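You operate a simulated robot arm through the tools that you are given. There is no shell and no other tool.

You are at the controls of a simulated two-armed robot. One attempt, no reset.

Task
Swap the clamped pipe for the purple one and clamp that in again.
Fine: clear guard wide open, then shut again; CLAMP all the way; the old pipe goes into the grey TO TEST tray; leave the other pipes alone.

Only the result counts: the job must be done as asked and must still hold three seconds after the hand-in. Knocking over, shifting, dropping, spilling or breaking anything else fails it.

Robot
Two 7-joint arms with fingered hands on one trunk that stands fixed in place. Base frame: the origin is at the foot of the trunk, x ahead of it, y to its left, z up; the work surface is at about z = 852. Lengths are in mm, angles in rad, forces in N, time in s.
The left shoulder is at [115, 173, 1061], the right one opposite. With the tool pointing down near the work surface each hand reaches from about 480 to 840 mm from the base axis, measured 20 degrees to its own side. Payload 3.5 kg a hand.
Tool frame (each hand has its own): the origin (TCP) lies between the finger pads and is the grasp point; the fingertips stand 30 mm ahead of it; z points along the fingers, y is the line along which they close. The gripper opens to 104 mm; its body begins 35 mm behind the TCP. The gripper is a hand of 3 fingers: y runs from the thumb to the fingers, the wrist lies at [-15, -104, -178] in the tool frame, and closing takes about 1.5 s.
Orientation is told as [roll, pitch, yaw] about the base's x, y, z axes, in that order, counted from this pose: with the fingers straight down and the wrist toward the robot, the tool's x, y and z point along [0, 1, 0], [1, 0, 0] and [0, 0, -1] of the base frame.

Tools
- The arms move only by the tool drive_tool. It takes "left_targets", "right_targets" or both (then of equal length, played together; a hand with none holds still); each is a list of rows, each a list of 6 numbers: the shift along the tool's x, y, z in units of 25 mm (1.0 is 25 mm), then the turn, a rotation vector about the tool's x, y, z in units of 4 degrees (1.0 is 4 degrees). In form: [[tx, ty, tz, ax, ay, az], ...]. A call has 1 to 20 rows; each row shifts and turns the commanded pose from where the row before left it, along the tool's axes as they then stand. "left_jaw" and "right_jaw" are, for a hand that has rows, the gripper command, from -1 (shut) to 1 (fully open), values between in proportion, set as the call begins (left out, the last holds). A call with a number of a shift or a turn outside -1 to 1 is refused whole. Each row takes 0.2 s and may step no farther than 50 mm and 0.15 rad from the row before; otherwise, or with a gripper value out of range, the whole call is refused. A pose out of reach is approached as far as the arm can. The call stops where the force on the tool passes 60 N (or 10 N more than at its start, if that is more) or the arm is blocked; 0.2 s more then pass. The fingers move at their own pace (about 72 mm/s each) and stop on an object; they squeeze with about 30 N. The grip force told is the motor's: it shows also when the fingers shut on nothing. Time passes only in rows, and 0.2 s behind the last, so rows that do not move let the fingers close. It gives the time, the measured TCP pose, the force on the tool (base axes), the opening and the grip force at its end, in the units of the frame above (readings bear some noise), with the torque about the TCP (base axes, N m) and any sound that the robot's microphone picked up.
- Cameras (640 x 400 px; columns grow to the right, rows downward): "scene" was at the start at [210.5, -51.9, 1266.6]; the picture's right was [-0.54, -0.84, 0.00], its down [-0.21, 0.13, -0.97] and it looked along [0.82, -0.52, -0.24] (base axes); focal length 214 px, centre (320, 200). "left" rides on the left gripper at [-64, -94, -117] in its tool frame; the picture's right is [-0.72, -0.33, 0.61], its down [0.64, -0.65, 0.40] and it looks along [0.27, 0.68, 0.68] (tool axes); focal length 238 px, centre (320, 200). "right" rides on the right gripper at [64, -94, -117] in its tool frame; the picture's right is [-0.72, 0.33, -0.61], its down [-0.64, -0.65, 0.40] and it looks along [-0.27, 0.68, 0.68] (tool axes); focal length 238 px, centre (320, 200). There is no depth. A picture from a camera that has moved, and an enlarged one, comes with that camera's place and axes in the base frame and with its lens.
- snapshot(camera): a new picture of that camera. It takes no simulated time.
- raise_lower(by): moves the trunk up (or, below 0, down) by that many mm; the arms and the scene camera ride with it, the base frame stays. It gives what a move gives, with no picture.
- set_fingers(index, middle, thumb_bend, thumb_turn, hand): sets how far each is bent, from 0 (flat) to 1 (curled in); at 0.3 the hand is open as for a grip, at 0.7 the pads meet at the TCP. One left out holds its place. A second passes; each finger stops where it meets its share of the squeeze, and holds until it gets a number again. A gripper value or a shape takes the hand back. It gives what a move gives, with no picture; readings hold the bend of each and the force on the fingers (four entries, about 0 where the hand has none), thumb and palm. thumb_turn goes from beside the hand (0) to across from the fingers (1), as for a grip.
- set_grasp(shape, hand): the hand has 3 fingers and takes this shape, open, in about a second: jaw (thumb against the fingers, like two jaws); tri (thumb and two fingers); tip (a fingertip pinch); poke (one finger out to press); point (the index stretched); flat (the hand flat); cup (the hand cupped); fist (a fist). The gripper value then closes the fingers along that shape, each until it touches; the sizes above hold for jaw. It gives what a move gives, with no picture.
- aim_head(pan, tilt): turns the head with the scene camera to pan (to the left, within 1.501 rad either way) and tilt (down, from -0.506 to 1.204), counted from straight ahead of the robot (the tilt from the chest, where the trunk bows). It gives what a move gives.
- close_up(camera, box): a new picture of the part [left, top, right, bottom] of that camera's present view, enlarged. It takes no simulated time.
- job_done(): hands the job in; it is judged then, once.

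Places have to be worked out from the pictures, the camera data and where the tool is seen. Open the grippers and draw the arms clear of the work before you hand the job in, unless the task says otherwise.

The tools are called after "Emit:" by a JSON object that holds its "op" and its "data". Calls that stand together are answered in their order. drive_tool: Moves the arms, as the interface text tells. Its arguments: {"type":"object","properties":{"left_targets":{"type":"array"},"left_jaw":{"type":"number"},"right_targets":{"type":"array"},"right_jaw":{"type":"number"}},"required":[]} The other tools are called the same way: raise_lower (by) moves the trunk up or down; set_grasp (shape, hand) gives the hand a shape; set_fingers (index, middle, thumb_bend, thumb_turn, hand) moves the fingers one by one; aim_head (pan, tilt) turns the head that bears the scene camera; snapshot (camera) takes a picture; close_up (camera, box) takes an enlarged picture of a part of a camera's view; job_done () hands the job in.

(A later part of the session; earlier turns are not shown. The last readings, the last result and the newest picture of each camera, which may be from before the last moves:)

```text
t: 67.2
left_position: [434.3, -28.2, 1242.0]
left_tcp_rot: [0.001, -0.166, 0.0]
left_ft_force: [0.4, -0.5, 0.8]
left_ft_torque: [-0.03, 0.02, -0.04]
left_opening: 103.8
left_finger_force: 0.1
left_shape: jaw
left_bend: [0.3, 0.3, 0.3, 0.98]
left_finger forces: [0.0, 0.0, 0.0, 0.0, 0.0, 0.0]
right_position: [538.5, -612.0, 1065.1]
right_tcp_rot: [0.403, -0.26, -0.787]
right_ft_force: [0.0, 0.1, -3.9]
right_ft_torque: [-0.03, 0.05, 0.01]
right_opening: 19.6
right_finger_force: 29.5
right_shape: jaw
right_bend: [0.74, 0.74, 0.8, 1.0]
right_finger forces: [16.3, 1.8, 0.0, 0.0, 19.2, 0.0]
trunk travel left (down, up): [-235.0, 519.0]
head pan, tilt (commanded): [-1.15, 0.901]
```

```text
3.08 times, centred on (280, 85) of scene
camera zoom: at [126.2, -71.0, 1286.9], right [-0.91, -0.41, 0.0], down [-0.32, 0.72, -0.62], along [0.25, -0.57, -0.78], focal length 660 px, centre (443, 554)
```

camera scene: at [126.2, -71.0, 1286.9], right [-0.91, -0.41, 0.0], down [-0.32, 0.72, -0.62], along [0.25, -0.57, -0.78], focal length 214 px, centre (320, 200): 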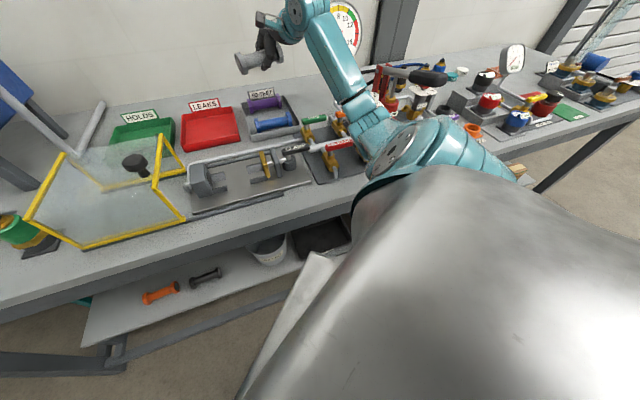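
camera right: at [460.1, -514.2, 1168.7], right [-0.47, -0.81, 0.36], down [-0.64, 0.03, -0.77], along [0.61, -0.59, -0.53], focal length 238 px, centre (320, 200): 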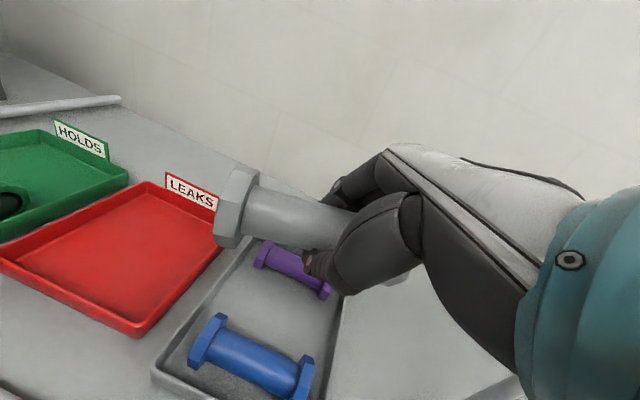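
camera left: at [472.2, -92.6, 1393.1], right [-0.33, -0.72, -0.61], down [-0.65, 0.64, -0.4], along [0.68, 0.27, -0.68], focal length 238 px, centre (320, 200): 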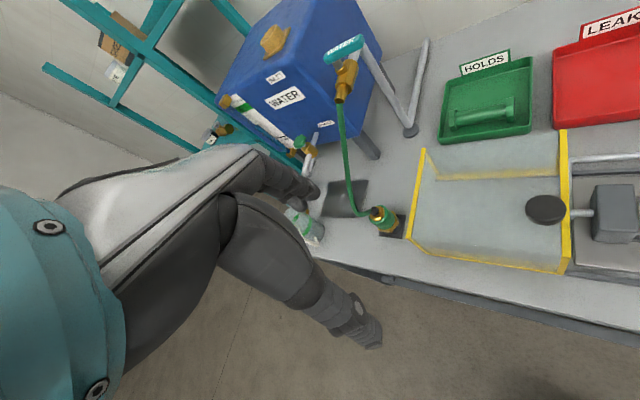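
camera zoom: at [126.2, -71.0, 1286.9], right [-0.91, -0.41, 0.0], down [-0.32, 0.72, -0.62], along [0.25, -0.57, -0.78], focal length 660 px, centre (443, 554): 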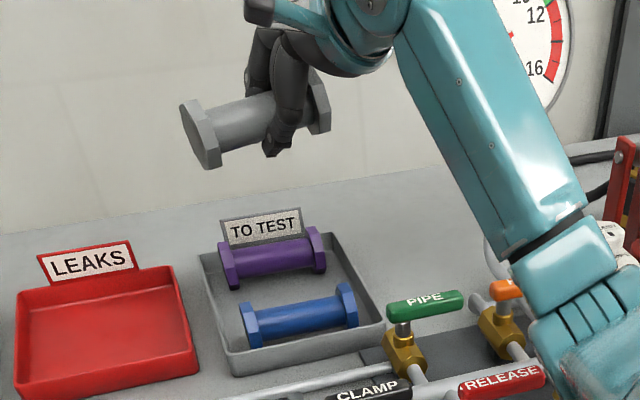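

Handles look unmoved. The elbow is the low point, so I raise another 30 mm before extending over the tray.

Emit:
{"op": "raise_lower", "data": {"by": 30}}

Emit:
{"op": "drive_tool", "data": {"right_targets": [[-0.1, 0.97, 0.24, 0, 0, 0], [-0.1, 0.97, 0.24, 0, 0, 0], [-0.03, 0.35, 0.09, 0, 0, 0], [-0.38, -0.26, 0.89, 0, 0, 0], [-0.38, -0.26, 0.89, 0, 0, 0]]}}

Emit:
{"op": "snapshot", "data": {"camera": "scene"}}

```text
t: 67.9
left_position: [435.0, -28.2, 1272.6]
left_tcp_rot: [0.0, -0.167, 0.001]
left_ft_force: [0.2, -0.1, 1.4]
left_ft_torque: [0.0, -0.03, 0.01]
left_opening: 103.5
left_finger_force: 0.1
left_shape: jaw
left_bend: [0.3, 0.3, 0.3, 0.98]
left_finger forces: [0.0, 0.0, 0.0, 0.1, 0.1, 0.0]
right_position: [538.7, -612.9, 1094.8]
right_tcp_rot: [0.405, -0.262, -0.786]
right_ft_force: [0.0, 0.5, -4.6]
right_ft_torque: [-0.01, 0.03, 0.02]
right_opening: 19.5
right_finger_force: 29.6
right_shape: jaw
right_bend: [0.74, 0.74, 0.8, 1.0]
right_finger forces: [16.2, 1.6, 0.0, 0.0, 19.1, 0.0]
trunk travel left (down, up): [-265.0, 489.0]
head pan, tilt (commanded): [-1.15, 0.901]
```

```text
t: 69.1
left_position: [433.4, -30.2, 1271.8]
left_tcp_rot: [0.001, -0.168, 0.0]
left_ft_force: [0.8, -0.1, 0.2]
left_ft_torque: [-0.02, -0.04, 0.03]
left_opening: 103.4
left_finger_force: 0.0
left_shape: jaw
left_bend: [0.3, 0.3, 0.3, 0.98]
left_finger forces: [0.0, 0.0, 0.1, 0.0, 0.0, 0.0]
right_position: [579.2, -652.8, 1043.4]
right_tcp_rot: [0.404, -0.261, -0.784]
right_ft_force: [0.2, -0.4, -3.8]
right_ft_torque: [-0.02, 0.02, 0.03]
right_opening: 19.8
right_finger_force: 29.9
right_shape: jaw
right_bend: [0.74, 0.74, 0.8, 1.0]
right_finger forces: [16.2, 1.3, 0.0, 0.0, 19.0, 0.0]
trunk travel left (down, up): [-265.0, 489.0]
head pan, tilt (commanded): [-1.15, 0.901]
```

```text
taken
camera scene: at [112.7, -71.1, 1317.9], right [-0.91, -0.41, 0.0], down [-0.32, 0.72, -0.62], along [0.25, -0.57, -0.78], focal length 214 px, centre (320, 200)
```

scene: 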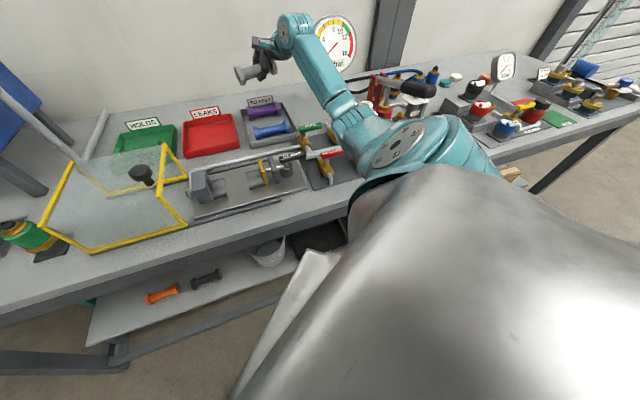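

Tracking well over the middle slot (u≈-52, n≈871). I continue down 75 mm, watching for contact.

Emit:
{"op": "drive_tool", "data": {"right_targets": [[-0.38, -0.26, 0.89, 0, 0, 0], [-0.38, -0.26, 0.89, 0, 0, 0], [-0.38, -0.26, 0.89, 0, 0, 0]]}}

Emit:
{"op": "aim_head", "data": {"pan": -0.85, "tilt": 0.8}}

Emit:
{"op": "snapshot", "data": {"camera": "scene"}}

Emit:
{"op": "snapshot", "data": {"camera": "right"}}

```text
t: 69.9
left_position: [433.9, -29.1, 1273.6]
left_tcp_rot: [0.0, -0.168, 0.0]
left_ft_force: [0.0, 0.0, -0.4]
left_ft_torque: [-0.01, -0.01, -0.02]
left_opening: 103.9
left_finger_force: 0.1
left_shape: jaw
left_bend: [0.3, 0.3, 0.3, 0.98]
left_finger forces: [0.0, 0.0, 0.0, 0.0, 0.0, 0.0]
right_position: [579.6, -653.7, 969.7]
right_tcp_rot: [0.406, -0.263, -0.785]
right_ft_force: [0.7, -0.5, -3.8]
right_ft_torque: [-0.04, 0.04, 0.0]
right_opening: 19.3
right_finger_force: 30.4
right_shape: jaw
right_bend: [0.74, 0.74, 0.8, 1.0]
right_finger forces: [16.2, 1.1, 0.0, 0.0, 19.0, 0.0]
trunk travel left (down, up): [-265.0, 489.0]
head pan, tilt (commanded): [-1.15, 0.901]
```

```text
t: 70.7
left_position: [433.6, -28.6, 1272.4]
left_tcp_rot: [0.0, -0.168, 0.002]
left_ft_force: [0.1, 0.4, 1.0]
left_ft_torque: [-0.03, 0.01, 0.01]
left_opening: 103.7
left_finger_force: 0.1
left_shape: jaw
left_bend: [0.3, 0.3, 0.3, 0.98]
left_finger forces: [0.0, 0.1, 0.0, 0.1, 0.0, 0.0]
right_position: [580.8, -653.3, 968.7]
right_tcp_rot: [0.405, -0.261, -0.785]
right_ft_force: [-0.2, 0.1, -4.1]
right_ft_torque: [-0.01, 0.05, -0.01]
right_opening: 19.5
right_finger_force: 29.9
right_shape: jaw
right_bend: [0.74, 0.74, 0.8, 1.0]
right_finger forces: [16.1, 1.1, 0.1, 0.0, 19.0, 0.1]
trunk travel left (down, up): [-265.0, 489.0]
head pan, tilt (commanded): [-0.85, 0.799]
```

```text
taken
camera scene: at [134.9, -62.7, 1325.8], right [-0.75, -0.66, 0.0], down [-0.47, 0.54, -0.7], along [0.46, -0.52, -0.72], focal length 214 px, centre (320, 200)
```

scene: 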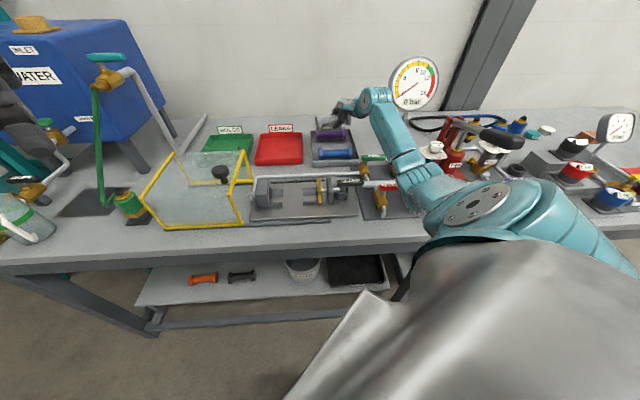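

```text
taken
camera right: at [501.3, -554.2, 1073.0], right [-0.47, -0.81, 0.36], down [-0.64, 0.03, -0.77], along [0.62, -0.59, -0.53], focal length 238 px, centre (320, 200)
```

right: 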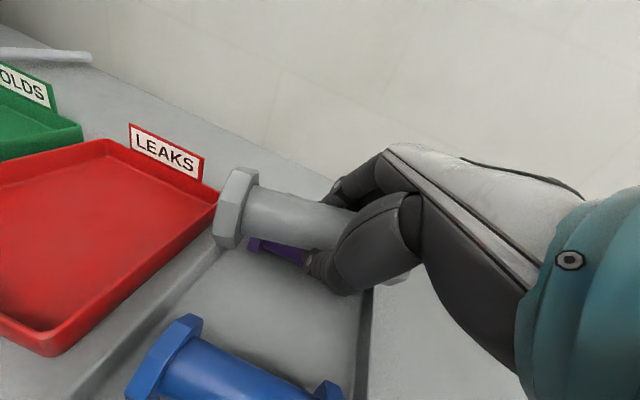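

Emit:
{"op": "close_up", "data": {"camera": "scene", "box": [290, 80, 390, 170]}}

Emit:
{"op": "close_up", "data": {"camera": "right", "box": [120, 150, 420, 400]}}

```text
4.44 times, centred on (340, 125) of scene
camera zoom: at [134.9, -62.7, 1325.8], right [-0.75, -0.66, 0.0], down [-0.47, 0.54, -0.7], along [0.46, -0.52, -0.72], focal length 953 px, centre (231, 533)
```

zoom: 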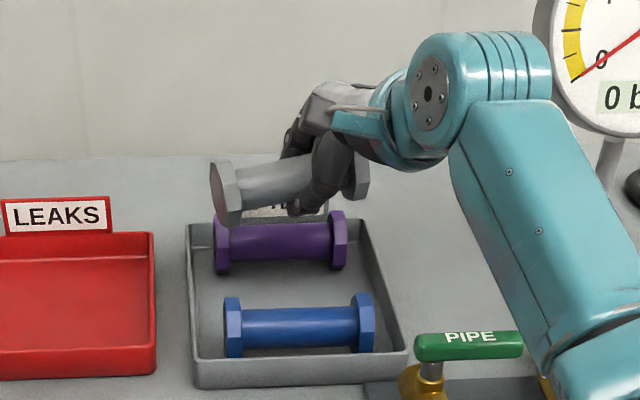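

```text
1.60 times, centred on (270, 275) of right
camera zoom: at [501.3, -554.2, 1073.0], right [-0.47, -0.81, 0.36], down [-0.64, 0.03, -0.77], along [0.62, -0.59, -0.53], focal length 381 px, centre (400, 80)
```

zoom: 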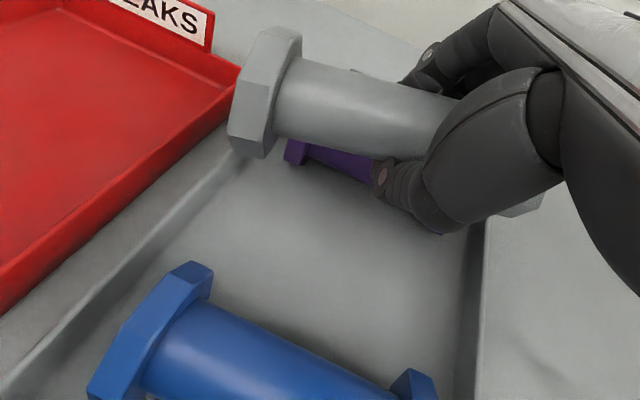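

The pipe is about 5° left-low, axis at roughly TCP height; it will level itself on the tray floor. I lower to z≈895 and check.

Emit:
{"op": "drive_tool", "data": {"right_targets": [[-0.38, -0.26, 0.89, 0, 0, 0], [-0.38, -0.26, 0.89, 0, 0, 0], [-0.3, -0.2, 0.7, 0, 0, 0]]}}

Emit:
{"op": "close_up", "data": {"camera": "scene", "box": [290, 80, 390, 170]}}

Emit:
{"op": "close_up", "data": {"camera": "right", "box": [120, 150, 420, 400]}}

```text
t: 71.5
left_position: [434.0, -28.6, 1272.3]
left_tcp_rot: [-0.002, -0.167, -0.001]
left_ft_force: [-0.6, -0.3, -0.2]
left_ft_torque: [0.0, 0.02, 0.02]
left_opening: 104.2
left_finger_force: 0.0
left_shape: jaw
left_bend: [0.3, 0.3, 0.3, 0.98]
left_finger forces: [0.1, 0.0, 0.0, 0.0, 0.0, 0.0]
right_position: [581.3, -653.3, 900.4]
right_tcp_rot: [0.404, -0.261, -0.785]
right_ft_force: [-0.3, -0.3, -5.0]
right_ft_torque: [-0.02, 0.04, 0.05]
right_opening: 19.3
right_finger_force: 30.2
right_shape: jaw
right_bend: [0.74, 0.74, 0.8, 1.0]
right_finger forces: [16.2, 1.2, 0.0, 0.0, 19.1, 0.0]
trunk travel left (down, up): [-265.0, 489.0]
head pan, tilt (commanded): [-0.85, 0.799]
```

```text
4.44 times, centred on (340, 125) of scene
camera zoom: at [135.1, -62.7, 1325.8], right [-0.75, -0.66, 0.0], down [-0.47, 0.54, -0.7], along [0.46, -0.52, -0.72], focal length 953 px, centre (231, 533)
```

zoom: 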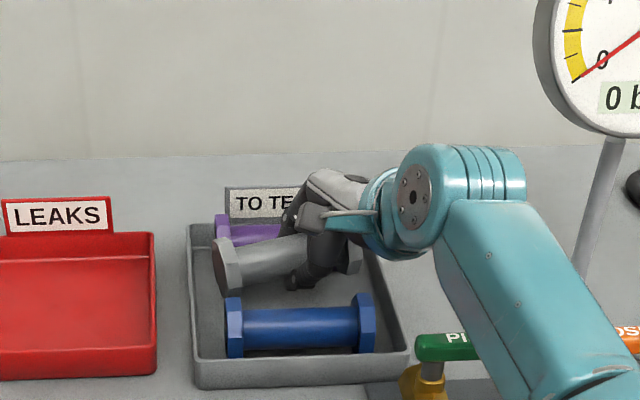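

```text
1.60 times, centred on (270, 275) of right
camera zoom: at [502.3, -555.7, 1004.0], right [-0.47, -0.81, 0.36], down [-0.63, 0.03, -0.77], along [0.62, -0.59, -0.53], focal length 381 px, centre (400, 80)
```

zoom: 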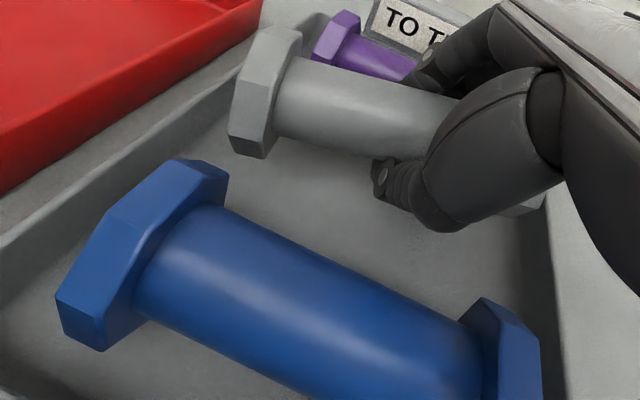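

It hangs between blue and purple with room. I lower in small steps to find the floor.

Emit:
{"op": "drive_tool", "data": {"right_targets": [[-0.061, -0.042, 0.142, 0, 0, 0], [-0.061, -0.042, 0.142, 0, 0, 0], [-0.061, -0.042, 0.142, 0, 0, 0]]}}

Emit:
{"op": "close_up", "data": {"camera": "scene", "box": [300, 100, 390, 170]}}

```text
t: 72.3
left_position: [433.5, -29.0, 1272.6]
left_tcp_rot: [0.0, -0.167, -0.001]
left_ft_force: [-0.4, -0.5, -0.4]
left_ft_torque: [0.01, 0.02, 0.01]
left_opening: 103.8
left_finger_force: 0.0
left_shape: jaw
left_bend: [0.3, 0.3, 0.3, 0.98]
left_finger forces: [0.1, 0.0, 0.0, 0.1, 0.0, 0.1]
right_position: [581.5, -653.3, 888.3]
right_tcp_rot: [0.406, -0.261, -0.784]
right_ft_force: [-0.2, 0.3, -3.4]
right_ft_torque: [-0.03, 0.04, -0.01]
right_opening: 19.6
right_finger_force: 30.0
right_shape: jaw
right_bend: [0.74, 0.74, 0.8, 1.0]
right_finger forces: [16.3, 1.1, 0.1, 0.0, 19.0, 0.1]
trunk travel left (down, up): [-265.0, 489.0]
head pan, tilt (commanded): [-0.85, 0.799]
```

```text
5.71 times, centred on (345, 135) of scene
camera zoom: at [135.0, -62.7, 1325.8], right [-0.75, -0.66, 0.0], down [-0.47, 0.54, -0.7], along [0.46, -0.52, -0.72], focal length 1226 px, centre (177, 571)
```

zoom: 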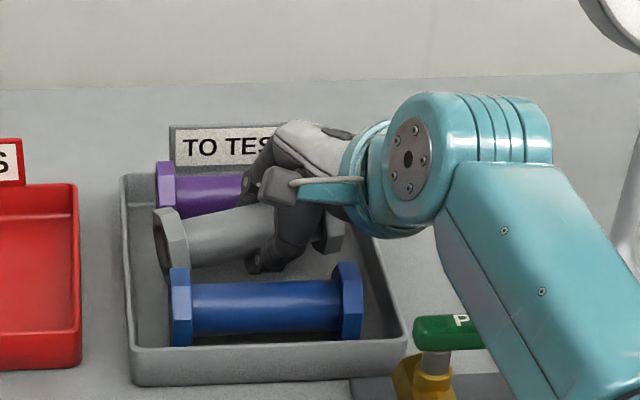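

Emit:
{"op": "drive_tool", "data": {"right_targets": [[-0.061, -0.042, 0.142, 0, 0, 0], [-0.061, -0.042, 0.142, 0, 0, 0]]}}

Emit:
{"op": "close_up", "data": {"camera": "right", "box": [120, 150, 420, 400]}}

```text
t: 72.9
left_position: [433.0, -28.1, 1272.3]
left_tcp_rot: [0.0, -0.169, -0.001]
left_ft_force: [1.3, 0.4, 0.5]
left_ft_torque: [-0.01, -0.04, 0.01]
left_opening: 103.7
left_finger_force: 0.0
left_shape: jaw
left_bend: [0.3, 0.3, 0.3, 0.98]
left_finger forces: [0.0, 0.0, 0.0, 0.0, 0.1, 0.1]
right_position: [580.4, -653.0, 884.3]
right_tcp_rot: [0.405, -0.264, -0.786]
right_ft_force: [-0.3, -0.4, -4.2]
right_ft_torque: [0.02, 0.06, 0.02]
right_opening: 19.5
right_finger_force: 30.1
right_shape: jaw
right_bend: [0.74, 0.74, 0.8, 1.0]
right_finger forces: [16.4, 1.0, 0.1, 0.1, 18.9, 0.0]
trunk travel left (down, up): [-265.0, 489.0]
head pan, tilt (commanded): [-0.85, 0.799]
```

```text
1.60 times, centred on (270, 275) of right
camera zoom: at [501.2, -555.1, 986.7], right [-0.47, -0.81, 0.36], down [-0.63, 0.03, -0.77], along [0.62, -0.59, -0.52], focal length 381 px, centre (400, 80)
```

zoom: 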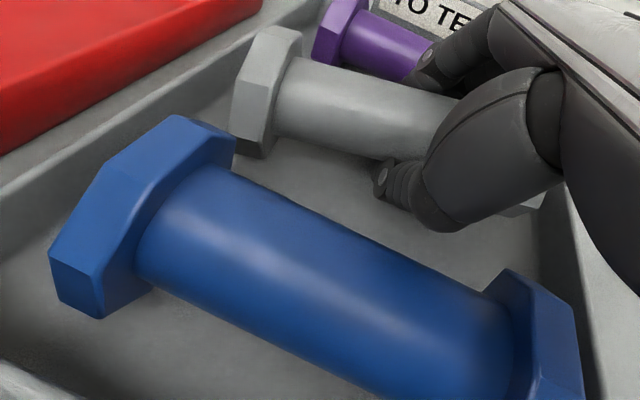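

Emit:
{"op": "drive_tool", "data": {"right_targets": [[-0.061, -0.042, 0.142, 0, 0, 0], [-0.061, -0.042, 0.142, 0, 0, 0]]}}

Emit:
{"op": "close_up", "data": {"camera": "scene", "box": [300, 100, 390, 170]}}

Emit:
{"op": "close_up", "data": {"camera": "right", "box": [120, 150, 420, 400]}}

```text
t: 73.5
left_position: [431.5, -24.5, 1275.1]
left_tcp_rot: [-0.003, -0.17, 0.0]
left_ft_force: [0.5, 0.3, 0.0]
left_ft_torque: [-0.01, -0.01, 0.0]
left_opening: 103.9
left_finger_force: 0.0
left_shape: jaw
left_bend: [0.3, 0.3, 0.3, 0.98]
left_finger forces: [0.0, 0.0, 0.0, 0.1, 0.0, 0.0]
right_position: [579.2, -652.8, 881.4]
right_tcp_rot: [0.406, -0.274, -0.787]
right_ft_force: [0.4, -0.4, -3.0]
right_ft_torque: [-0.04, 0.05, 0.01]
right_opening: 19.6
right_finger_force: 29.9
right_shape: jaw
right_bend: [0.74, 0.74, 0.8, 1.0]
right_finger forces: [16.5, 1.2, 0.0, 0.0, 20.4, 0.0]
trunk travel left (down, up): [-265.0, 489.0]
head pan, tilt (commanded): [-0.85, 0.799]
```

```text
5.71 times, centred on (345, 135) of scene
camera zoom: at [133.2, -58.6, 1326.9], right [-0.75, -0.66, 0.0], down [-0.47, 0.54, -0.7], along [0.46, -0.53, -0.71], focal length 1226 px, centre (177, 571)
```

zoom: 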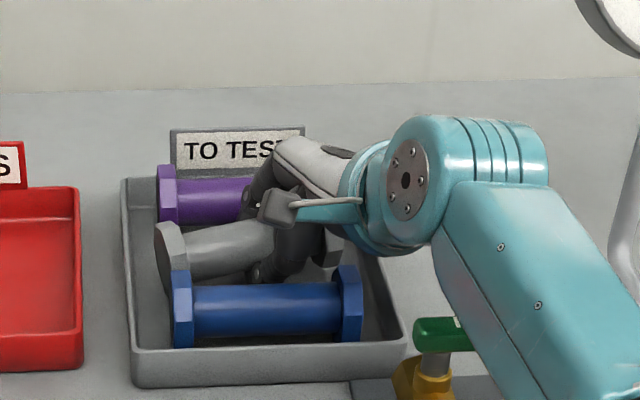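

```text
1.60 times, centred on (270, 275) of right
camera zoom: at [500.3, -553.1, 983.7], right [-0.47, -0.81, 0.36], down [-0.63, 0.02, -0.78], along [0.62, -0.59, -0.52], focal length 381 px, centre (400, 80)
```

zoom: 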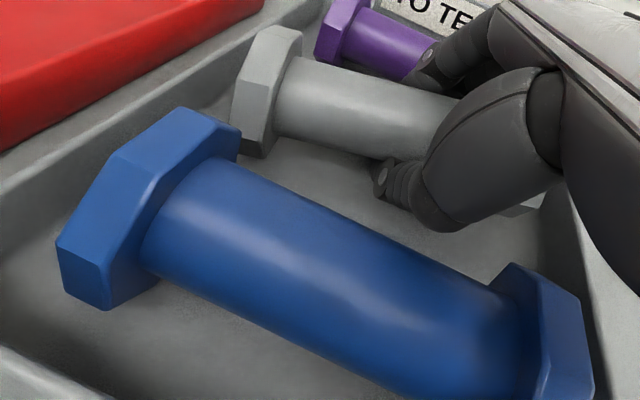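

The trunk shows a small displacement again — an arm link is just touching something. I back up 12 mm and look at the forearm and elbow.

Emit:
{"op": "drive_tool", "data": {"right_targets": [[0.12, 0.084, -0.284, 0, 0, 0], [0.061, 0.042, -0.142, 0, 0, 0]]}}

Emit:
{"op": "aim_head", "data": {"pan": -1.2, "tilt": 0.95}}

Emit:
{"op": "snapshot", "data": {"camera": "scene"}}

Emit:
{"op": "close_up", "data": {"camera": "scene", "box": [230, 20, 480, 180]}}

```text
t: 74.1
left_position: [433.2, -28.0, 1271.2]
left_tcp_rot: [-0.003, -0.167, 0.001]
left_ft_force: [-0.3, -0.7, -0.1]
left_ft_torque: [0.02, 0.02, -0.01]
left_opening: 103.8
left_finger_force: 0.1
left_shape: jaw
left_bend: [0.3, 0.3, 0.3, 0.98]
left_finger forces: [0.1, 0.1, 0.1, 0.0, 0.0, 0.0]
right_position: [578.2, -649.8, 882.9]
right_tcp_rot: [0.403, -0.257, -0.783]
right_ft_force: [-0.5, -0.2, -4.6]
right_ft_torque: [-0.03, 0.04, 0.0]
right_opening: 19.5
right_finger_force: 30.1
right_shape: jaw
right_bend: [0.74, 0.74, 0.8, 1.0]
right_finger forces: [16.4, 1.0, 0.0, 0.1, 19.3, 0.0]
trunk travel left (down, up): [-265.0, 489.0]
head pan, tilt (commanded): [-0.85, 0.799]
```

```text
t: 75.0
left_position: [433.3, -28.1, 1272.4]
left_tcp_rot: [0.0, -0.167, 0.0]
left_ft_force: [-0.6, 0.6, 0.2]
left_ft_torque: [0.0, 0.01, 0.02]
left_opening: 103.8
left_finger_force: 0.0
left_shape: jaw
left_bend: [0.3, 0.3, 0.3, 0.98]
left_finger forces: [0.0, 0.1, 0.1, 0.0, 0.0, 0.0]
right_position: [581.6, -652.3, 885.5]
right_tcp_rot: [0.406, -0.261, -0.786]
right_ft_force: [-0.3, 0.1, -3.8]
right_ft_torque: [-0.04, 0.06, -0.02]
right_opening: 19.8
right_finger_force: 29.8
right_shape: jaw
right_bend: [0.74, 0.74, 0.8, 1.0]
right_finger forces: [16.4, 1.1, 0.0, 0.0, 19.2, 0.1]
trunk travel left (down, up): [-265.0, 489.0]
head pan, tilt (commanded): [-1.201, 0.949]
```

```text
taken
camera scene: at [108.1, -69.7, 1314.2], right [-0.93, -0.36, 0.0], down [-0.29, 0.76, -0.58], along [0.21, -0.54, -0.81], focal length 214 px, centre (320, 200)
```

scene: 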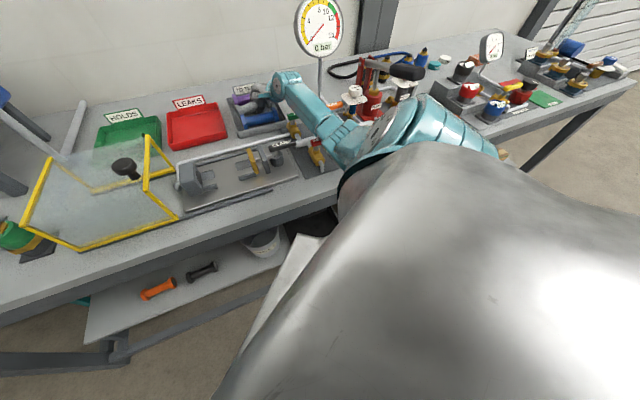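

```text
2.50 times, centred on (355, 100) of scene
camera zoom: at [108.1, -69.7, 1314.2], right [-0.93, -0.36, 0.0], down [-0.29, 0.76, -0.58], along [0.21, -0.54, -0.81], focal length 536 px, centre (232, 450)
```

zoom: 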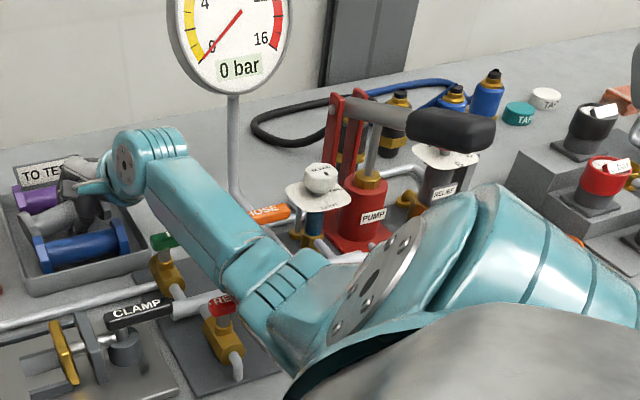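

The forearm/elbow passes just over the PIPE/RELEASE handles. I raise the trunk 50 mm more (the arm straightens and the elbow gets higher) and come down again with the hand only.

Emit:
{"op": "raise_lower", "data": {"by": 50}}

Emit:
{"op": "drive_tool", "data": {"right_targets": [[-0.38, -0.26, 0.89, 0, 0, 0], [-0.228, -0.156, 0.534, 0, 0, 0]]}}

Emit:
{"op": "snapshot", "data": {"camera": "scene"}}

Emit:
{"op": "close_up", "data": {"camera": "right", "box": [120, 150, 420, 400]}}

```text
t: 75.9
left_position: [435.1, -29.8, 1322.1]
left_tcp_rot: [0.001, -0.166, 0.0]
left_ft_force: [0.6, -0.8, -1.0]
left_ft_torque: [-0.01, 0.04, 0.0]
left_opening: 103.8
left_finger_force: 0.1
left_shape: jaw
left_bend: [0.3, 0.3, 0.3, 0.98]
left_finger forces: [0.0, 0.1, 0.1, 0.0, 0.1, 0.1]
right_position: [580.3, -654.1, 934.5]
right_tcp_rot: [0.404, -0.262, -0.785]
right_ft_force: [-1.4, 0.3, -4.6]
right_ft_torque: [-0.03, 0.01, 0.0]
right_opening: 19.6
right_finger_force: 29.7
right_shape: jaw
right_bend: [0.74, 0.74, 0.8, 1.0]
right_finger forces: [16.3, 1.1, 0.0, 0.0, 19.3, 0.0]
trunk travel left (down, up): [-315.0, 439.0]
head pan, tilt (commanded): [-1.201, 0.949]
```

```text
t: 76.5
left_position: [433.4, -28.4, 1321.9]
left_tcp_rot: [0.001, -0.167, 0.0]
left_ft_force: [0.8, 0.1, 0.0]
left_ft_torque: [0.0, -0.02, -0.03]
left_opening: 103.7
left_finger_force: 0.1
left_shape: jaw
left_bend: [0.3, 0.3, 0.3, 0.98]
left_finger forces: [0.1, 0.1, 0.0, 0.0, 0.0, 0.1]
right_position: [578.9, -653.6, 895.8]
right_tcp_rot: [0.403, -0.263, -0.783]
right_ft_force: [-0.1, -0.3, -4.3]
right_ft_torque: [0.0, 0.01, 0.04]
right_opening: 19.5
right_finger_force: 29.8
right_shape: jaw
right_bend: [0.74, 0.74, 0.8, 1.0]
right_finger forces: [16.2, 1.0, 0.0, 0.1, 19.0, 0.0]
trunk travel left (down, up): [-315.0, 439.0]
head pan, tilt (commanded): [-1.201, 0.949]
```

```text
taken
camera scene: at [88.7, -69.8, 1365.2], right [-0.93, -0.36, 0.0], down [-0.29, 0.76, -0.58], along [0.21, -0.54, -0.81], focal length 214 px, centre (320, 200)
```

scene: 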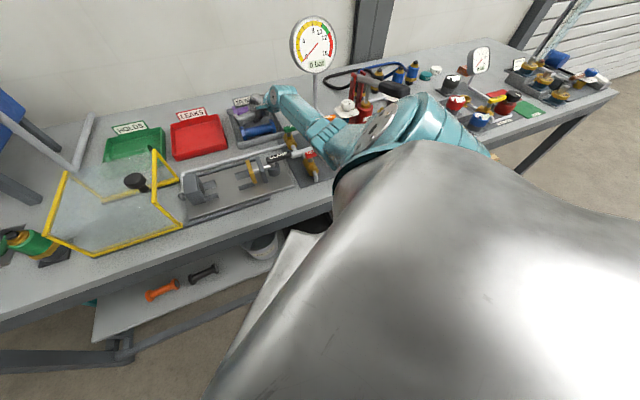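

```text
1.60 times, centred on (270, 275) of right
camera zoom: at [501.0, -555.5, 998.5], right [-0.47, -0.81, 0.36], down [-0.63, 0.03, -0.77], along [0.62, -0.59, -0.53], focal length 381 px, centre (400, 80)
```

zoom: 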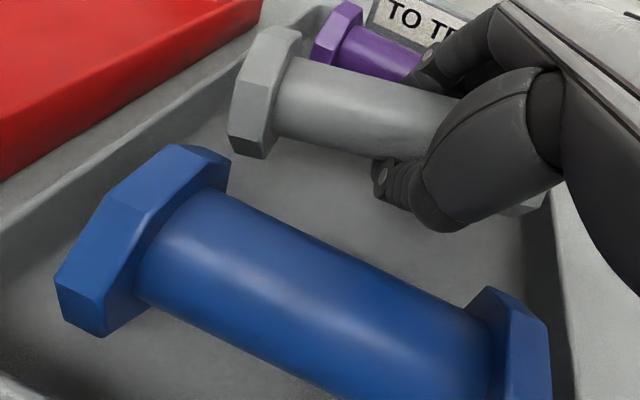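

Good, pose kept at z≈896 with the trunk now +155. I lower in small steps again until the floor takes the weight.

Emit:
{"op": "drive_tool", "data": {"right_targets": [[-0.092, -0.063, 0.213, 0, 0, 0], [-0.092, -0.063, 0.213, 0, 0, 0], [0, 0, 0, 0, 0, 0]]}}

Emit:
{"op": "drive_tool", "data": {"right_targets": [[-0.061, -0.042, 0.142, 0, 0, 0], [0, 0, 0, 0, 0, 0]]}}

Emit:
{"op": "close_up", "data": {"camera": "right", "box": [120, 150, 420, 400]}}

Emit:
{"op": "close_up", "data": {"camera": "scene", "box": [220, 70, 330, 160]}}

```text
t: 77.3
left_position: [435.0, -30.3, 1321.8]
left_tcp_rot: [0.001, -0.167, 0.0]
left_ft_force: [0.3, 0.4, -0.4]
left_ft_torque: [0.02, 0.02, 0.01]
left_opening: 103.9
left_finger_force: 0.2
left_shape: jaw
left_bend: [0.3, 0.3, 0.3, 0.98]
left_finger forces: [0.1, 0.0, 0.0, 0.0, 0.1, 0.0]
right_position: [580.6, -655.3, 882.8]
right_tcp_rot: [0.407, -0.263, -0.786]
right_ft_force: [1.1, 0.7, -3.9]
right_ft_torque: [-0.01, 0.06, 0.01]
right_opening: 19.6
right_finger_force: 30.1
right_shape: jaw
right_bend: [0.74, 0.74, 0.8, 1.0]
right_finger forces: [16.2, 1.0, 0.1, 0.1, 18.9, 0.1]
trunk travel left (down, up): [-315.0, 439.0]
head pan, tilt (commanded): [-1.201, 0.949]
```

```text
t: 77.9
left_position: [432.9, -27.9, 1323.6]
left_tcp_rot: [0.002, -0.167, -0.001]
left_ft_force: [0.6, 1.7, -0.4]
left_ft_torque: [-0.02, 0.01, -0.02]
left_opening: 103.7
left_finger_force: 0.0
left_shape: jaw
left_bend: [0.3, 0.3, 0.3, 0.98]
left_finger forces: [0.1, 0.0, 0.1, 0.0, 0.0, 0.0]
right_position: [579.8, -652.6, 881.2]
right_tcp_rot: [0.407, -0.266, -0.787]
right_ft_force: [-0.7, -0.5, 1.7]
right_ft_torque: [-0.08, 0.04, -0.04]
right_opening: 20.2
right_finger_force: 29.6
right_shape: jaw
right_bend: [0.75, 0.74, 0.8, 1.0]
right_finger forces: [16.6, 4.0, 0.0, 0.0, 22.4, 0.0]
trunk travel left (down, up): [-315.0, 439.0]
head pan, tilt (commanded): [-1.201, 0.949]
```

```text
1.60 times, centred on (270, 275) of right
camera zoom: at [501.3, -555.8, 984.3], right [-0.47, -0.81, 0.36], down [-0.63, 0.03, -0.77], along [0.62, -0.59, -0.52], focal length 381 px, centre (400, 80)
```

zoom: 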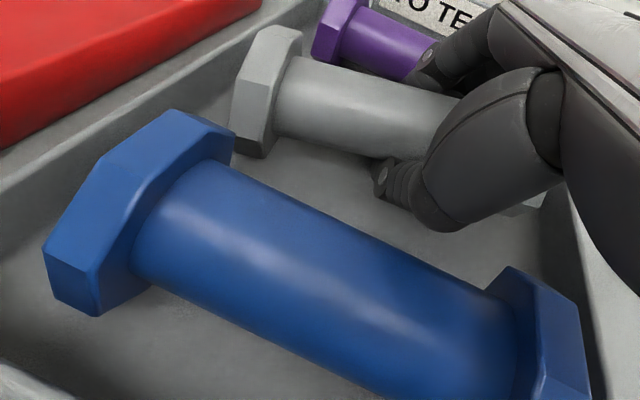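

```text
4.44 times, centred on (275, 115) of scene
camera zoom: at [88.1, -69.3, 1365.4], right [-0.93, -0.36, 0.0], down [-0.29, 0.76, -0.58], along [0.21, -0.54, -0.81], focal length 953 px, centre (520, 578)
```

zoom: 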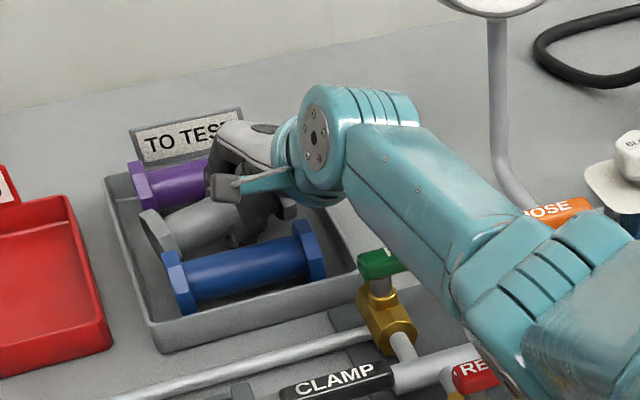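

The left flange has touched the floor (vertical force changed by ~5.6 N). I ease down 4 mm more to lay the right end down.

Emit:
{"op": "drive_tool", "data": {"right_targets": [[-0.03, -0.021, 0.071, 0, 0, 0], [-0.03, -0.021, 0.071, 0, 0, 0], [0, 0, 0, 0, 0, 0]]}}

Emit:
{"op": "close_up", "data": {"camera": "right", "box": [120, 150, 420, 400]}}

```text
t: 78.7
left_position: [431.5, -27.4, 1322.8]
left_tcp_rot: [-0.001, -0.17, 0.001]
left_ft_force: [0.6, -0.4, 0.4]
left_ft_torque: [0.02, 0.02, -0.01]
left_opening: 103.7
left_finger_force: 0.1
left_shape: jaw
left_bend: [0.3, 0.3, 0.3, 0.98]
left_finger forces: [0.0, 0.0, 0.1, 0.1, 0.0, 0.0]
right_position: [579.5, -654.2, 880.3]
right_tcp_rot: [0.406, -0.269, -0.787]
right_ft_force: [-1.1, -2.9, 14.2]
right_ft_torque: [-0.19, -0.02, 0.0]
right_opening: 21.2
right_finger_force: 29.8
right_shape: jaw
right_bend: [0.75, 0.75, 0.81, 1.0]
right_finger forces: [18.2, 10.8, 0.1, 0.0, 29.1, 0.1]
trunk travel left (down, up): [-315.0, 439.0]
head pan, tilt (commanded): [-1.201, 0.949]
```

```text
1.60 times, centred on (270, 275) of right
camera zoom: at [501.0, -555.1, 983.1], right [-0.47, -0.81, 0.36], down [-0.63, 0.03, -0.78], along [0.62, -0.59, -0.52], focal length 381 px, centre (400, 80)
```

zoom: 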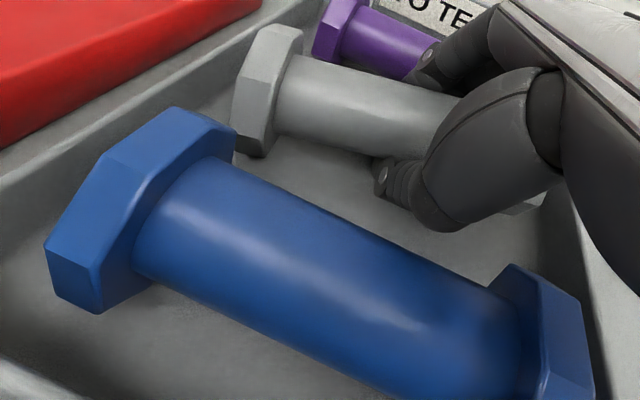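

The floor now carries the pipe (+14 N). I relieve 1.5 mm, then open the hand only slightly (≈38 mm) so neither neighbour is touched.

Emit:
{"op": "drive_tool", "data": {"right_targets": [[0.023, 0.016, -0.053, 0, 0, 0], [0, 0, 0, 0, 0, 0]]}}

Emit:
{"op": "drive_tool", "data": {"right_targets": [[0, 0, 0, 0, 0, 0], [0, 0, 0, 0, 0, 0], [0, 0, 0, 0, 0, 0], [0, 0, 0, 0, 0, 0]], "right_jaw": -0.27}}

Emit:
{"op": "close_up", "data": {"camera": "right", "box": [120, 150, 420, 400]}}

Emit:
{"op": "close_up", "data": {"camera": "scene", "box": [220, 70, 330, 160]}}

```text
t: 79.3
left_position: [432.0, -27.1, 1324.5]
left_tcp_rot: [-0.003, -0.17, 0.0]
left_ft_force: [-0.1, 0.0, -0.2]
left_ft_torque: [0.03, -0.02, 0.02]
left_opening: 103.8
left_finger_force: 0.2
left_shape: jaw
left_bend: [0.3, 0.3, 0.3, 0.98]
left_finger forces: [0.1, 0.0, 0.1, 0.0, 0.1, 0.0]
right_position: [578.6, -653.4, 880.3]
right_tcp_rot: [0.407, -0.268, -0.785]
right_ft_force: [1.9, -4.4, 15.7]
right_ft_torque: [-0.29, -0.13, 0.0]
right_opening: 21.7
right_finger_force: 30.5
right_shape: jaw
right_bend: [0.75, 0.75, 0.81, 1.0]
right_finger forces: [19.4, 13.8, 0.1, 0.0, 28.8, 0.0]
trunk travel left (down, up): [-315.0, 439.0]
head pan, tilt (commanded): [-1.201, 0.949]
```

```text
t: 80.3
left_position: [432.0, -27.8, 1323.6]
left_tcp_rot: [-0.001, -0.17, -0.001]
left_ft_force: [0.4, 0.3, -0.4]
left_ft_torque: [0.02, -0.03, -0.01]
left_opening: 103.6
left_finger_force: 0.0
left_shape: jaw
left_bend: [0.3, 0.3, 0.3, 0.98]
left_finger forces: [0.0, 0.0, 0.0, 0.0, 0.1, 0.0]
right_position: [580.7, -653.7, 880.7]
right_tcp_rot: [0.406, -0.268, -0.788]
right_ft_force: [-0.6, -6.9, 18.2]
right_ft_torque: [-0.16, -0.13, -0.06]
right_opening: 34.8
right_finger_force: 0.1
right_shape: jaw
right_bend: [0.74, 0.51, 0.82, 1.0]
right_finger forces: [1.0, 3.6, 0.0, 0.1, 20.0, 0.0]
trunk travel left (down, up): [-315.0, 439.0]
head pan, tilt (commanded): [-1.201, 0.949]
```

```text
1.60 times, centred on (270, 275) of right
camera zoom: at [500.3, -555.0, 982.9], right [-0.47, -0.81, 0.36], down [-0.63, 0.03, -0.77], along [0.62, -0.59, -0.52], focal length 381 px, centre (400, 80)
```

zoom: 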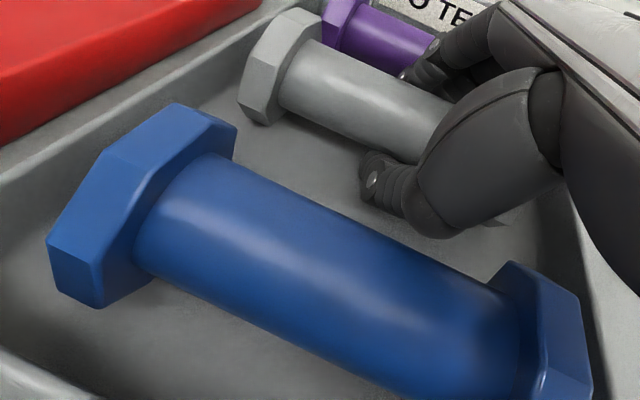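

```text
4.44 times, centred on (275, 115) of scene
camera zoom: at [86.7, -68.2, 1365.6], right [-0.93, -0.36, 0.0], down [-0.29, 0.76, -0.58], along [0.21, -0.54, -0.81], focal length 953 px, centre (520, 578)
```

zoom: 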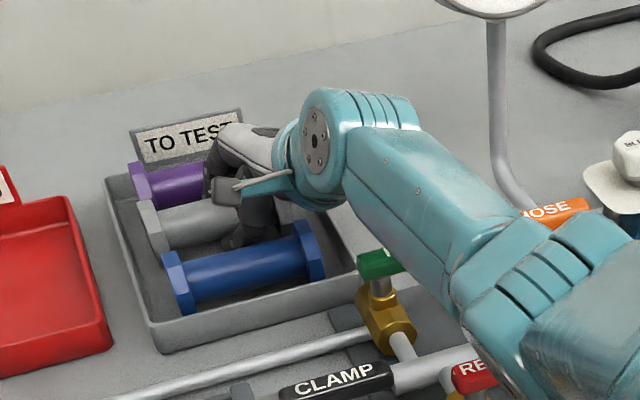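

The grey pipe lies flat now. The thumb tip rests on the tray floor, so I lift straight up slowly.

Emit:
{"op": "drive_tool", "data": {"right_targets": [[0.076, 0.052, -0.178, 0, 0, 0], [0.076, 0.052, -0.178, 0, 0, 0], [0.076, 0.052, -0.178, 0, 0, 0]]}}

Emit:
{"op": "close_up", "data": {"camera": "right", "box": [120, 150, 420, 400]}}

Emit:
{"op": "close_up", "data": {"camera": "scene", "box": [220, 70, 330, 160]}}

```text
t: 81.1
left_position: [433.8, -27.2, 1323.2]
left_tcp_rot: [0.0, -0.167, -0.001]
left_ft_force: [-0.4, 0.3, 0.3]
left_ft_torque: [-0.02, -0.02, 0.02]
left_opening: 103.9
left_finger_force: 0.1
left_shape: jaw
left_bend: [0.3, 0.3, 0.3, 0.98]
left_finger forces: [0.0, 0.0, 0.0, 0.1, 0.0, 0.0]
right_position: [578.5, -652.3, 890.4]
right_tcp_rot: [0.403, -0.258, -0.784]
right_ft_force: [0.4, -0.1, 0.5]
right_ft_torque: [0.0, -0.02, 0.0]
right_opening: 37.5
right_finger_force: 0.1
right_shape: jaw
right_bend: [0.74, 0.51, 0.74, 1.0]
right_finger forces: [0.0, 0.1, 0.0, 0.0, 0.5, 0.0]
trunk travel left (down, up): [-315.0, 439.0]
head pan, tilt (commanded): [-1.201, 0.949]
```

```text
1.60 times, centred on (270, 275) of right
camera zoom: at [500.2, -554.6, 993.9], right [-0.46, -0.81, 0.36], down [-0.64, 0.03, -0.77], along [0.61, -0.58, -0.53], focal length 381 px, centre (400, 80)
```

zoom: 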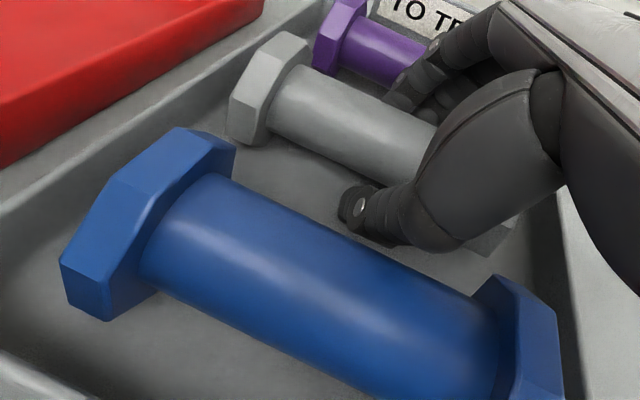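

```text
4.44 times, centred on (275, 115) of scene
camera zoom: at [88.5, -69.4, 1365.1], right [-0.93, -0.36, 0.0], down [-0.29, 0.76, -0.58], along [0.21, -0.54, -0.81], focal length 953 px, centre (520, 578)
```

zoom: 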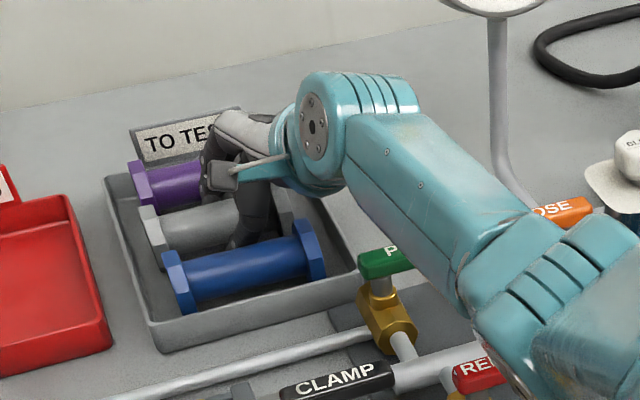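

Free of contact and the pipe stays put. I continue straight up.

Emit:
{"op": "drive_tool", "data": {"right_targets": [[0.15, 0.1, -0.36, 0, 0, 0], [0.15, 0.1, -0.36, 0, 0, 0], [0.15, 0.1, -0.36, 0, 0, 0], [0.38, 0.26, -0.89, 0, 0, 0], [0.38, 0.26, -0.89, 0, 0, 0], [0.38, 0.26, -0.89, 0, 0, 0]]}}

Emit:
{"op": "snapshot", "data": {"camera": "right"}}

Emit:
{"op": "close_up", "data": {"camera": "scene", "box": [220, 50, 350, 160]}}

```text
t: 82.5
left_position: [433.9, -28.4, 1322.6]
left_tcp_rot: [0.0, -0.168, 0.001]
left_ft_force: [-0.1, -1.0, 0.8]
left_ft_torque: [-0.02, 0.0, 0.02]
left_opening: 103.9
left_finger_force: 0.1
left_shape: jaw
left_bend: [0.3, 0.3, 0.3, 0.98]
left_finger forces: [0.1, 0.0, 0.0, 0.0, 0.0, 0.1]
right_position: [577.6, -653.4, 998.6]
right_tcp_rot: [0.404, -0.26, -0.785]
right_ft_force: [-0.1, 0.2, 0.2]
right_ft_torque: [0.0, -0.03, -0.03]
right_opening: 37.9
right_finger_force: 0.1
right_shape: jaw
right_bend: [0.74, 0.51, 0.73, 1.0]
right_finger forces: [0.0, 0.1, 0.0, 0.0, 0.0, 0.1]
trunk travel left (down, up): [-315.0, 439.0]
head pan, tilt (commanded): [-1.201, 0.949]
```

```text
taken
camera right: at [499.5, -555.6, 1100.9], right [-0.47, -0.81, 0.36], down [-0.64, 0.03, -0.77], along [0.62, -0.59, -0.53], focal length 238 px, centre (320, 200)
```

right: 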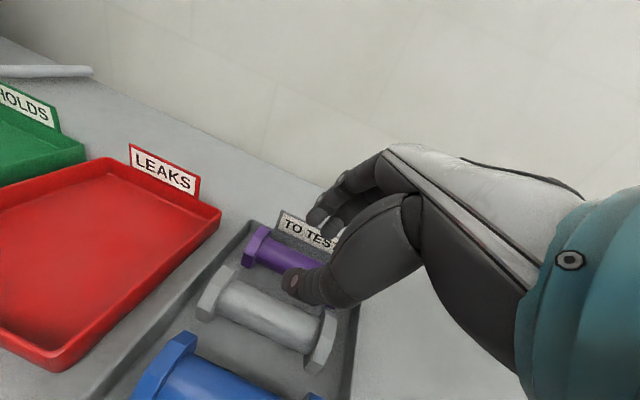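

```text
3.64 times, centred on (285, 105) of scene
camera zoom: at [88.2, -69.2, 1365.3], right [-0.93, -0.36, 0.0], down [-0.29, 0.76, -0.58], along [0.21, -0.54, -0.81], focal length 780 px, centre (447, 546)
```

zoom: 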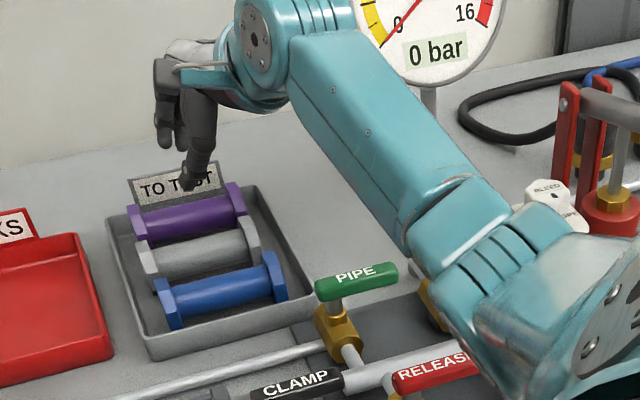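

The old pipe lies in the TO TEST tray between blue and purple. I zoom in to measure grey and purple for the next pick.

Emit:
{"op": "close_up", "data": {"camera": "right", "box": [170, 200, 370, 400]}}

Emit:
{"op": "aim_head", "data": {"pan": -0.8, "tilt": 0.75}}

Emit:
{"op": "snapshot", "data": {"camera": "scene"}}

Emit:
{"op": "close_up", "data": {"camera": "scene", "box": [290, 90, 410, 180]}}

```text
2.00 times, centred on (270, 300) of right
camera zoom: at [499.5, -555.6, 1100.9], right [-0.47, -0.81, 0.36], down [-0.64, 0.03, -0.77], along [0.62, -0.59, -0.53], focal length 477 px, centre (420, 0)
```

zoom: 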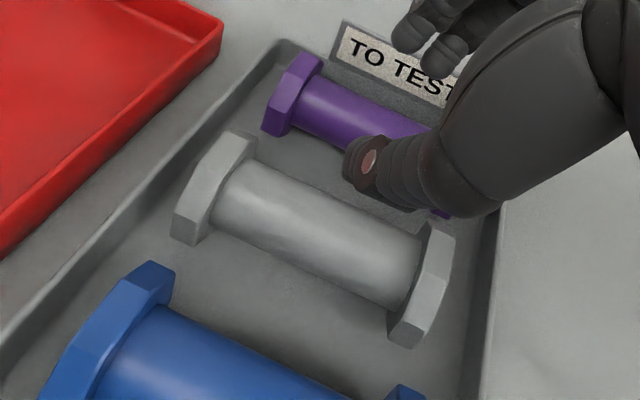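

```text
t: 83.3
left_position: [433.4, -28.5, 1322.8]
left_tcp_rot: [-0.001, -0.167, 0.001]
left_ft_force: [0.4, 0.0, 0.6]
left_ft_torque: [0.02, 0.01, 0.01]
left_opening: 103.8
left_finger_force: 0.1
left_shape: jaw
left_bend: [0.3, 0.3, 0.3, 0.98]
left_finger forces: [0.0, 0.1, 0.0, 0.1, 0.0, 0.0]
right_position: [577.9, -653.2, 996.3]
right_tcp_rot: [0.405, -0.263, -0.785]
right_ft_force: [0.0, -0.7, 0.0]
right_ft_torque: [-0.02, 0.0, 0.03]
right_opening: 37.9
right_finger_force: 0.1
right_shape: jaw
right_bend: [0.74, 0.51, 0.73, 1.0]
right_finger forces: [0.0, 0.0, 0.1, 0.0, 0.0, 0.0]
trunk travel left (down, up): [-315.0, 439.0]
head pan, tilt (commanded): [-0.799, 0.75]
```

```text
taken
camera scene: at [119.8, -61.0, 1380.8], right [-0.72, -0.7, 0.0], down [-0.48, 0.49, -0.73], along [0.51, -0.52, -0.68], focal length 214 px, centre (320, 200)
```

scene: 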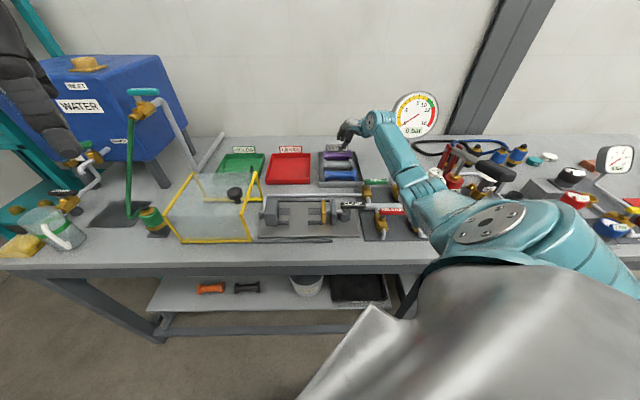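

```text
4.44 times, centred on (350, 135) of scene
camera zoom: at [119.8, -61.0, 1380.8], right [-0.72, -0.7, 0.0], down [-0.48, 0.49, -0.73], along [0.51, -0.52, -0.68], focal length 953 px, centre (187, 489)
```

zoom: 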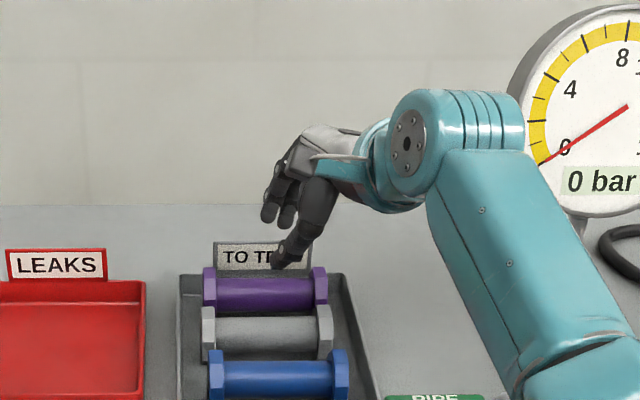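

Grey axis n≈869, purple n≈940 with ~37 mm between the tubes. The jaw mode closed index and middle unevenly, so I test setting the fingers individually for a symmetric grip (still well above the tray).

Emit:
{"op": "set_fingers", "data": {"hand": "right", "index": 0.5, "middle": 0.5, "thumb_bend": 0.5, "thumb_turn": 1.0}}

Emit:
{"op": "close_up", "data": {"camera": "scene", "box": [320, 100, 400, 170]}}

Emit:
{"op": "close_up", "data": {"camera": "right", "box": [200, 130, 420, 330]}}

```text
t: 84.3
left_position: [432.0, -29.7, 1322.2]
left_tcp_rot: [0.001, -0.167, 0.0]
left_ft_force: [-0.6, -0.5, 0.0]
left_ft_torque: [0.0, 0.01, -0.01]
left_opening: 103.9
left_finger_force: 0.1
left_shape: jaw
left_bend: [0.3, 0.3, 0.3, 0.98]
left_finger forces: [0.0, 0.0, 0.1, 0.1, 0.0, 0.0]
right_position: [578.5, -654.4, 996.4]
right_tcp_rot: [0.404, -0.262, -0.785]
right_ft_force: [-0.1, 0.1, -0.1]
right_ft_torque: [0.0, 0.05, 0.01]
right_opening: 51.3
right_finger_force: 0.0
right_shape: fingers
right_bend: [0.5, 0.5, 0.5, 1.0]
right_finger forces: [0.0, 0.0, 0.0, 0.0, 0.1, 0.1]
trunk travel left (down, up): [-315.0, 439.0]
head pan, tilt (commanded): [-0.799, 0.75]
```

```text
5.71 times, centred on (360, 135) of scene
camera zoom: at [119.9, -61.0, 1380.8], right [-0.72, -0.7, 0.0], down [-0.48, 0.49, -0.73], along [0.51, -0.52, -0.68], focal length 1226 px, centre (91, 571)
```

zoom: 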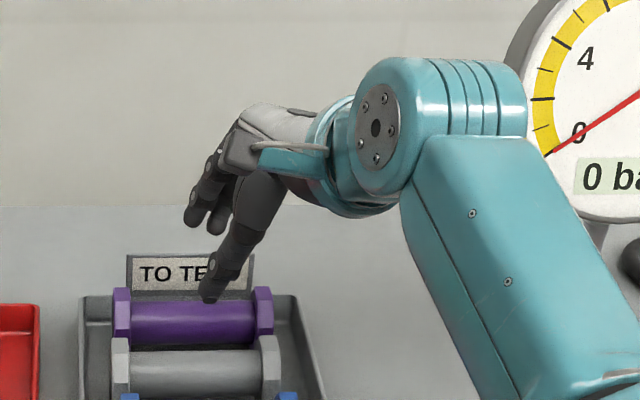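

```text
2.00 times, centred on (310, 230) of right
camera zoom: at [499.6, -555.8, 1100.5], right [-0.47, -0.81, 0.36], down [-0.63, 0.03, -0.77], along [0.62, -0.59, -0.53], focal length 477 px, centre (340, 140)
```

zoom: 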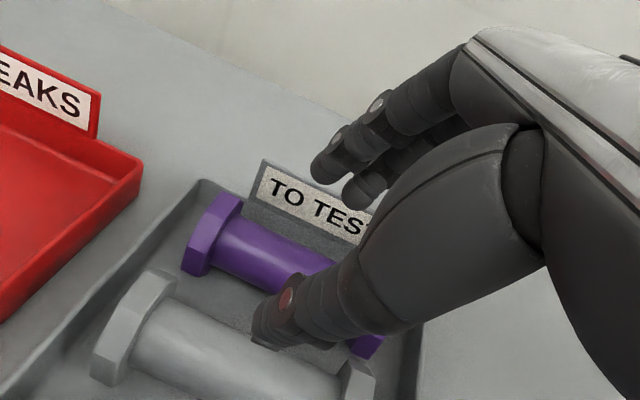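

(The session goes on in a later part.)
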